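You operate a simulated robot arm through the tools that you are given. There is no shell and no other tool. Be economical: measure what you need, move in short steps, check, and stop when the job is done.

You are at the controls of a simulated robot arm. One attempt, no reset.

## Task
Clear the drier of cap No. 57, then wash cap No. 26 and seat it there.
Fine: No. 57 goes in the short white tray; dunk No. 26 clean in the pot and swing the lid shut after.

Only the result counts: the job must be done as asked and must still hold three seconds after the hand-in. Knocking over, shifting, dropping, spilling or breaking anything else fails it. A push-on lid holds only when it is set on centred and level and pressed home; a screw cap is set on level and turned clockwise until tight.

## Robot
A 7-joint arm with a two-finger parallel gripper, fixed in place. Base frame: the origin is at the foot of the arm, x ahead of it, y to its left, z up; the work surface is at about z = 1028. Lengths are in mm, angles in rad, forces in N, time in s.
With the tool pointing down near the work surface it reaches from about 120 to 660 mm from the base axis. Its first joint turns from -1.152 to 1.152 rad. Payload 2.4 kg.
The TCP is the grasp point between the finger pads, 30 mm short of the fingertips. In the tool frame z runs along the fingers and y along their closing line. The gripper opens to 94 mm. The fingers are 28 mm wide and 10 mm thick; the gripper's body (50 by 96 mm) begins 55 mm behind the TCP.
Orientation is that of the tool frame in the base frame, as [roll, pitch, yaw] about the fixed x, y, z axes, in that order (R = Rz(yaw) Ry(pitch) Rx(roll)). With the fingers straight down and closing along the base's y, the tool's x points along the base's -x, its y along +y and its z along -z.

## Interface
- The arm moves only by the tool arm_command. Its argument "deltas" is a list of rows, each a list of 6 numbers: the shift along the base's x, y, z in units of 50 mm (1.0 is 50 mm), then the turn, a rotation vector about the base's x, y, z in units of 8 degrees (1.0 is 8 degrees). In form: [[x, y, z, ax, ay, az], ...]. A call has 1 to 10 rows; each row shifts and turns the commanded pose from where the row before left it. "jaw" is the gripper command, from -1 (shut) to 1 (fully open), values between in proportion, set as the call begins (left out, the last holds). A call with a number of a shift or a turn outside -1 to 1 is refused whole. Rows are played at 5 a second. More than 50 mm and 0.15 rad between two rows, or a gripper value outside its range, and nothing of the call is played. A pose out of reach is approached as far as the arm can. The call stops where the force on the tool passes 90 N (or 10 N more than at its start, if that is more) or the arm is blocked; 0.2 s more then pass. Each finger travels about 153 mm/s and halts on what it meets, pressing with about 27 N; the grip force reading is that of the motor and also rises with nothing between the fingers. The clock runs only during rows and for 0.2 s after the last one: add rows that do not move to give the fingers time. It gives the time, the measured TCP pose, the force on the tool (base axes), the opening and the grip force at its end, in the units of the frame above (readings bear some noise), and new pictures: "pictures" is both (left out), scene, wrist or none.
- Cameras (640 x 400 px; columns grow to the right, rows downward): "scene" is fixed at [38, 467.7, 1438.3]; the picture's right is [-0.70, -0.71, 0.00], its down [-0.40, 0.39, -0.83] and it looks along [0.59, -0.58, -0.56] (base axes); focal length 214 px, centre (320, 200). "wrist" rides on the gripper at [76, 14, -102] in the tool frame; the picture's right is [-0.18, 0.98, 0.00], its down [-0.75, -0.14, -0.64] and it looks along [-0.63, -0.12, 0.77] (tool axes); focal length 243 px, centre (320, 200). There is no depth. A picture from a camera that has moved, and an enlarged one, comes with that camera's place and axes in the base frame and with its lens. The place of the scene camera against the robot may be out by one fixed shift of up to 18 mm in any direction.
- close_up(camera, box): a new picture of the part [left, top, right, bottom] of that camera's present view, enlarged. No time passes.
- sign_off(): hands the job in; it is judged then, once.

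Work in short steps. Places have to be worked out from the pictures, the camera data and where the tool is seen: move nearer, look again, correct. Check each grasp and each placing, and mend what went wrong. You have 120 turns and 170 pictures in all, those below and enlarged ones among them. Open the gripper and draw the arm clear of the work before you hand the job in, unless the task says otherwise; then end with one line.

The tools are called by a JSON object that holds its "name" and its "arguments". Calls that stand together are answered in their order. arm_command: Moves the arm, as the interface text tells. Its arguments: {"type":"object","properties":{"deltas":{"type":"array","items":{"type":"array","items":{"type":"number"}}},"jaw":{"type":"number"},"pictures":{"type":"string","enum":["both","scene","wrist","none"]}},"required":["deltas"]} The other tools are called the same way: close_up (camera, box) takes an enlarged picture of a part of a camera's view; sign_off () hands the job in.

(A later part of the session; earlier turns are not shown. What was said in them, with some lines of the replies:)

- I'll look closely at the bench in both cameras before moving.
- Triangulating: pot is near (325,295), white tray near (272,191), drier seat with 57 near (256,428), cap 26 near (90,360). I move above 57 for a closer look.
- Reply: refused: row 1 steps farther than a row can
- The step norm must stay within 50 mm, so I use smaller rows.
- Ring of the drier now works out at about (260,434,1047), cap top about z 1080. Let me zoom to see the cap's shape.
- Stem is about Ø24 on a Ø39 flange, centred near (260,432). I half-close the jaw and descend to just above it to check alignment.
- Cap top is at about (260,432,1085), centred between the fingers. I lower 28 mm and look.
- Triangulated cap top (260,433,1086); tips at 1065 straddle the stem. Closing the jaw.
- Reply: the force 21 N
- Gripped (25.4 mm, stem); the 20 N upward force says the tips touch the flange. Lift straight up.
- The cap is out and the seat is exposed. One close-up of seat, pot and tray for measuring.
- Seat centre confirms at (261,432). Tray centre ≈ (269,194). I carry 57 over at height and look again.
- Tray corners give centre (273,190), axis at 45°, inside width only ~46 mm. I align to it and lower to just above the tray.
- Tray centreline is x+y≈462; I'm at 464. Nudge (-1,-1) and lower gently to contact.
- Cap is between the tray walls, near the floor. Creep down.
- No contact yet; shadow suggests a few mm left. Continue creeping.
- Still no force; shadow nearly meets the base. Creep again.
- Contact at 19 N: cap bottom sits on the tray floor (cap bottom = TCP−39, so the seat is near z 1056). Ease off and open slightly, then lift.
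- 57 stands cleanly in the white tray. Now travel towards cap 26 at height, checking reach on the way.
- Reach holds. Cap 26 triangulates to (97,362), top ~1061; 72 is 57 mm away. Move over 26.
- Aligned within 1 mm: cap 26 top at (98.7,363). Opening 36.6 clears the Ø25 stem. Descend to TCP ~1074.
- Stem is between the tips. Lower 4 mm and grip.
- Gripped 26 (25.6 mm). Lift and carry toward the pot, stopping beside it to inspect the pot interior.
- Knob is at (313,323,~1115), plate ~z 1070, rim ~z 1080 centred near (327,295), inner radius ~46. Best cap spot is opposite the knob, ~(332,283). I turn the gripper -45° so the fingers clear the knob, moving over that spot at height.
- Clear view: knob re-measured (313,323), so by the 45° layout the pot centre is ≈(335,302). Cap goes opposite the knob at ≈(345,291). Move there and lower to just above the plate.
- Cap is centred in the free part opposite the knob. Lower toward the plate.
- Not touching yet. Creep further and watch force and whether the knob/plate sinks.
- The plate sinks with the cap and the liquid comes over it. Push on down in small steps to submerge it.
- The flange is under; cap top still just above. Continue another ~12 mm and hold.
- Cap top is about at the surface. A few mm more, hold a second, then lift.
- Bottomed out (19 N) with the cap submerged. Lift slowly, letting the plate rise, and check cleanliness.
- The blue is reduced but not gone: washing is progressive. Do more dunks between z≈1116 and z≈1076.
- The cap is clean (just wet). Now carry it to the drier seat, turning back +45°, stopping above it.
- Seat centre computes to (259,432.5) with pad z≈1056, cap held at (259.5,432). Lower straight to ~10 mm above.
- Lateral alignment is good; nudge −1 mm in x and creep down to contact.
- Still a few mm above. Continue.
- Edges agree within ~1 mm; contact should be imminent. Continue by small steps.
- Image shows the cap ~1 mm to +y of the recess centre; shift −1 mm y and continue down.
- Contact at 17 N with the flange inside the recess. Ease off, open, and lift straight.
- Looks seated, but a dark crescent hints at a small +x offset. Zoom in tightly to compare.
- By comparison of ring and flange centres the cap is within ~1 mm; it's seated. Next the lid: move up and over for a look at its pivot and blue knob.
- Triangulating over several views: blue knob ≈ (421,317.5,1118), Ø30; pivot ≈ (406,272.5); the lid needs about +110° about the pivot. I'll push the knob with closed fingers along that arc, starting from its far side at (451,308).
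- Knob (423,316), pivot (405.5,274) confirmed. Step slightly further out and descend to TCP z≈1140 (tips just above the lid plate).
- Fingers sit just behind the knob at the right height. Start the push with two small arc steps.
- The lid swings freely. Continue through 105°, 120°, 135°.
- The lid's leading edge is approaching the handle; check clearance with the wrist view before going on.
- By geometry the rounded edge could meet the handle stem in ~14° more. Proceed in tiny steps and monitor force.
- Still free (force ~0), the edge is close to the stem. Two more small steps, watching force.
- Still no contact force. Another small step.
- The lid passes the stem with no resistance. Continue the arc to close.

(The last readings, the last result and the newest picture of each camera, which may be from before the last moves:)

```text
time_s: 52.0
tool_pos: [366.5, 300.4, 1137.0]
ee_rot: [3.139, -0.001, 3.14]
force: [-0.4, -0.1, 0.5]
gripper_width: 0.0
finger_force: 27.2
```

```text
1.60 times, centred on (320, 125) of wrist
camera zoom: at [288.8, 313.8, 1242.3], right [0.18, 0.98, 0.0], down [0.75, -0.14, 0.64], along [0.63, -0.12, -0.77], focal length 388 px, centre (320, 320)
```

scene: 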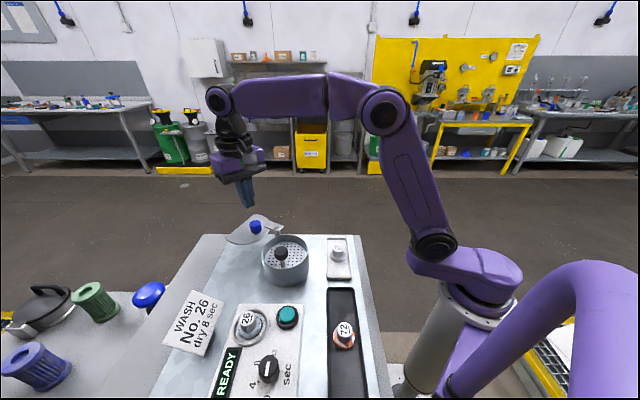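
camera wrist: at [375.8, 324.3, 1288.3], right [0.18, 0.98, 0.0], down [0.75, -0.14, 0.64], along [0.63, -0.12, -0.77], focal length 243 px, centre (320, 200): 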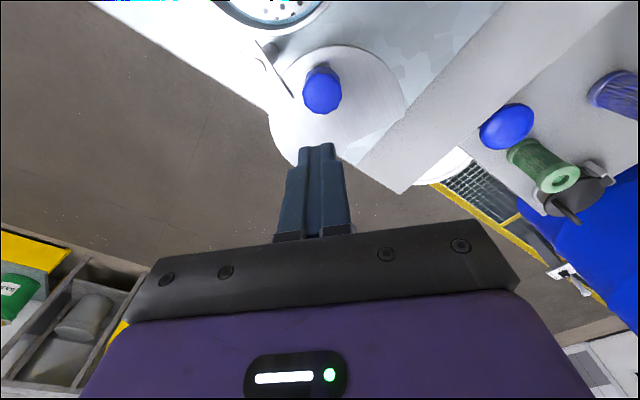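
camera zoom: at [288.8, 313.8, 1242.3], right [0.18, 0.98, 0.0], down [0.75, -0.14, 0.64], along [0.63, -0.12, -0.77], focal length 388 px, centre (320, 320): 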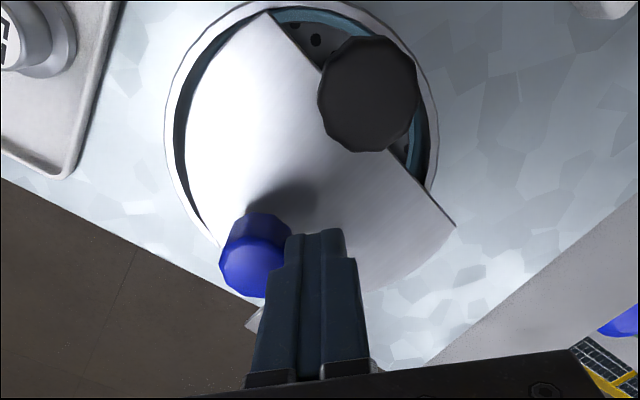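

Nearly closed; about 10° remain. Push on −y in small steps.

{"name": "arm_command", "arguments": {"deltas": [[-0.03, -0.06, 0, 0, 0, 0], [-0.02, -0.06, 0, 0, 0, 0], [0, 0, 0, 0, 0, 0]], "pictures": "none"}}

{"name": "close_up", "arguments": {"camera": "scene", "box": [230, 215, 310, 275]}}

{"name": "close_up", "arguments": {"camera": "wrist", "box": [120, 0, 520, 250]}}

```text
time_s: 52.8
tool_pos: [363.6, 293.3, 1137.2]
ee_rot: [3.14, 0.0, 3.14]
force: [0.0, 0.9, -0.2]
gripper_width: 0.1
finger_force: 26.5
```

```text
6.67 times, centred on (270, 245) of scene
camera zoom: at [38.0, 467.7, 1438.3], right [-0.7, -0.71, 0.0], down [-0.4, 0.39, -0.83], along [0.59, -0.58, -0.56], focal length 1430 px, centre (653, -100)
```

zoom: 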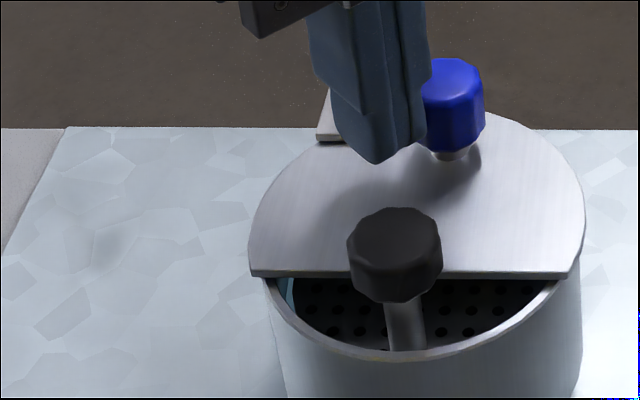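

```text
1.60 times, centred on (320, 125) of wrist
camera zoom: at [286.1, 307.6, 1242.1], right [0.18, 0.98, 0.0], down [0.75, -0.14, 0.64], along [0.63, -0.12, -0.77], focal length 388 px, centre (320, 320)
```

zoom: 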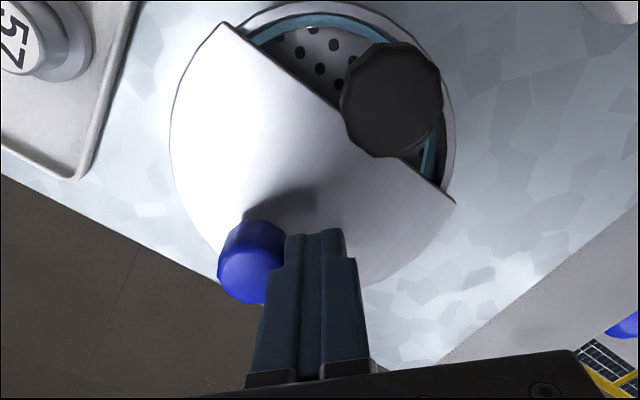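

Lid is essentially concentric, perhaps 1–2° short. Push 2 mm more and feel for a stop.

{"name": "arm_command", "arguments": {"deltas": [[0, -0.04, 0, 0, 0, 0], [0, 0, 0, 0, 0, 0]], "pictures": "none"}}

{"name": "close_up", "arguments": {"camera": "scene", "box": [230, 215, 310, 275]}}

```text
time_s: 53.4
tool_pos: [362.8, 291.9, 1139.0]
ee_rot: [3.14, -0.001, 3.141]
force: [0.7, -0.3, 0.0]
gripper_width: 0.0
finger_force: 27.2
```

```text
6.67 times, centred on (270, 245) of scene
camera zoom: at [38.0, 467.7, 1438.3], right [-0.7, -0.71, 0.0], down [-0.4, 0.39, -0.83], along [0.59, -0.58, -0.56], focal length 1430 px, centre (653, -100)
```

zoom: 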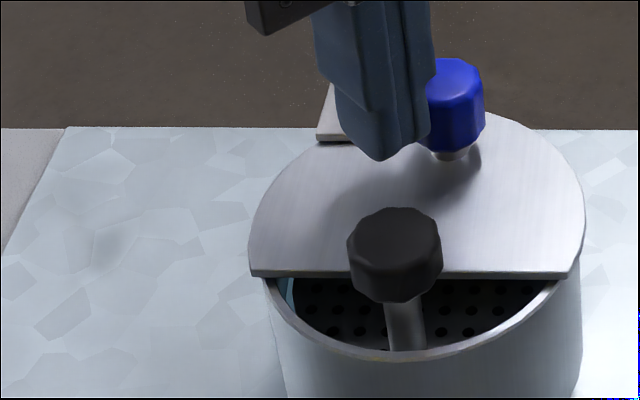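

Lid did not move; finger may just be meeting the knob. Push 3 mm more.

{"name": "arm_command", "arguments": {"deltas": [[0, -0.03, 0, 0, 0, 0], [0, -0.03, 0, 0, 0, 0], [0, 0, 0, 0, 0, 0]], "pictures": "none"}}

{"name": "close_up", "arguments": {"camera": "scene", "box": [230, 215, 310, 275]}}

```text
time_s: 54.2
tool_pos: [362.4, 290.2, 1136.9]
ee_rot: [3.137, 0.0, -3.141]
force: [1.8, 17.3, -5.5]
gripper_width: 0.0
finger_force: 27.2
```

```text
6.67 times, centred on (270, 245) of scene
camera zoom: at [38.0, 468.3, 1438.1], right [-0.7, -0.71, 0.0], down [-0.4, 0.39, -0.83], along [0.59, -0.58, -0.55], focal length 1430 px, centre (653, -100)
```

zoom: 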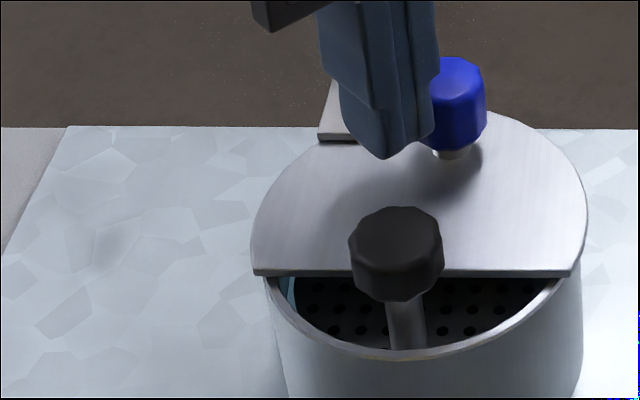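

17 N against a hard stop: the lid is shut. Back off in +y, rise, and draw clear.

{"name": "arm_command", "arguments": {"deltas": [[0.04, 0.15, 0, 0, 0, 0], [0, 0, 0.5, 0, 0, 0], [0, 0, 0.9, 0, 0, 0], [0, 0, 0.9, 0, 0, 0], [0, -0.8, 0.3, 0, 0, 0], [-0.4, -0.8, 0, 0, 0, 0], [-0.4, -0.8, 0, 0, 0, 0], [0, 0, 0, 0, 0, 0]], "jaw": 0.5}}

{"name": "close_up", "arguments": {"camera": "scene", "box": [180, 200, 400, 337]}}

{"name": "close_up", "arguments": {"camera": "scene", "box": [200, 280, 380, 400]}}

```text
time_s: 56.0
tool_pos: [325.8, 174.7, 1267.9]
ee_rot: [3.141, 0.001, -3.141]
force: [0.1, 0.1, 0.1]
gripper_width: 70.5
finger_force: 0.0
camera wrist: at [248.1, 189.1, 1371.7], right [0.18, 0.98, 0.0], down [0.75, -0.14, 0.64], along [0.63, -0.12, -0.77], focal length 243 px, centre (320, 200)
```

scene: 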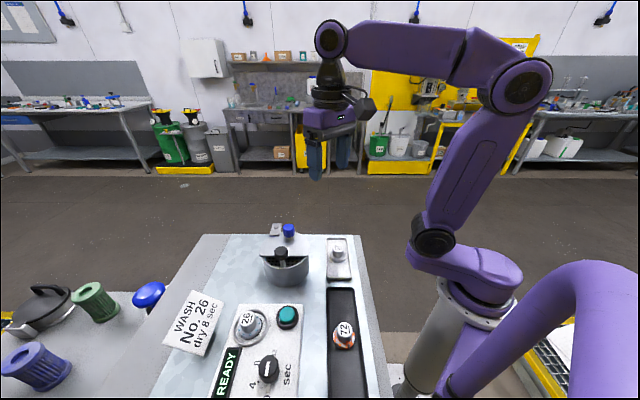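
wrist: 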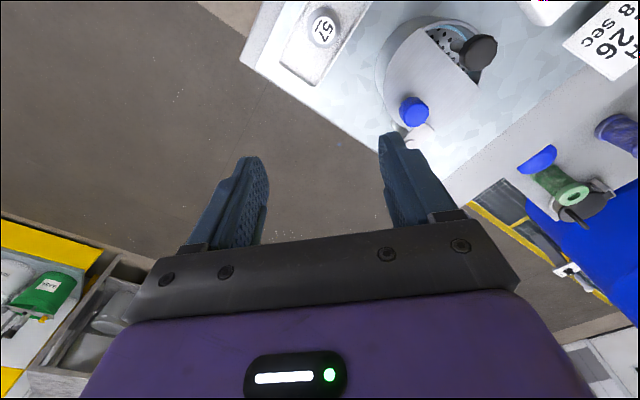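

```text
2.91 times, centred on (290, 268) of scene
camera zoom: at [38.0, 467.7, 1438.3], right [-0.7, -0.71, 0.0], down [-0.4, 0.39, -0.83], along [0.59, -0.58, -0.56], focal length 624 px, centre (407, 1)
```

zoom: 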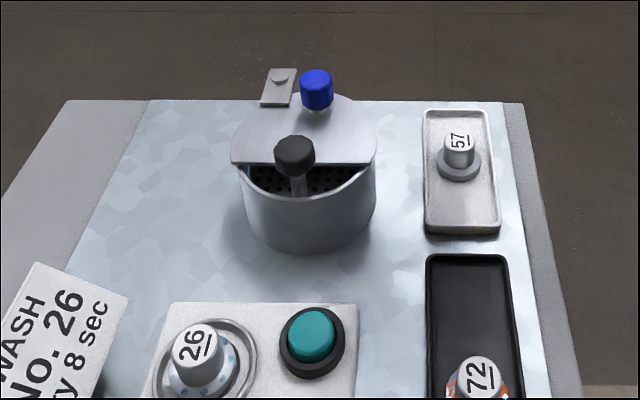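

```text
3.33 times, centred on (290, 340) of scene
camera zoom: at [38.0, 467.7, 1438.3], right [-0.7, -0.71, 0.0], down [-0.4, 0.39, -0.83], along [0.59, -0.58, -0.56], focal length 715 px, centre (420, -267)
```

zoom: 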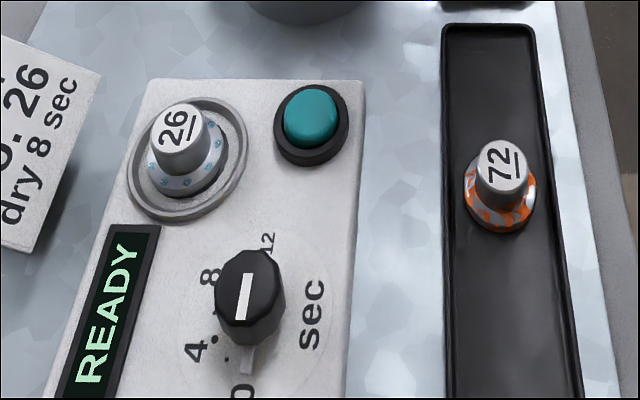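

Everything checks out: 57 is in the white tray, 26 is clean and seated in the drier, the lid is shut against its stop, and the arm is clear with the gripper open. The card's "dry 8 sec" wasn't part of the request, so I leave the drier's controls alone and hand in.

{"name": "sign_off", "arguments": {}}

```text
The job is handed in.
```

Cap No. 57 is in the short white tray, No. 26 is washed clean and seated in the drier (still wet), and the pot lid is shut; I didn't run the drier, because the "dry 8 sec" on the card wasn't in your request.
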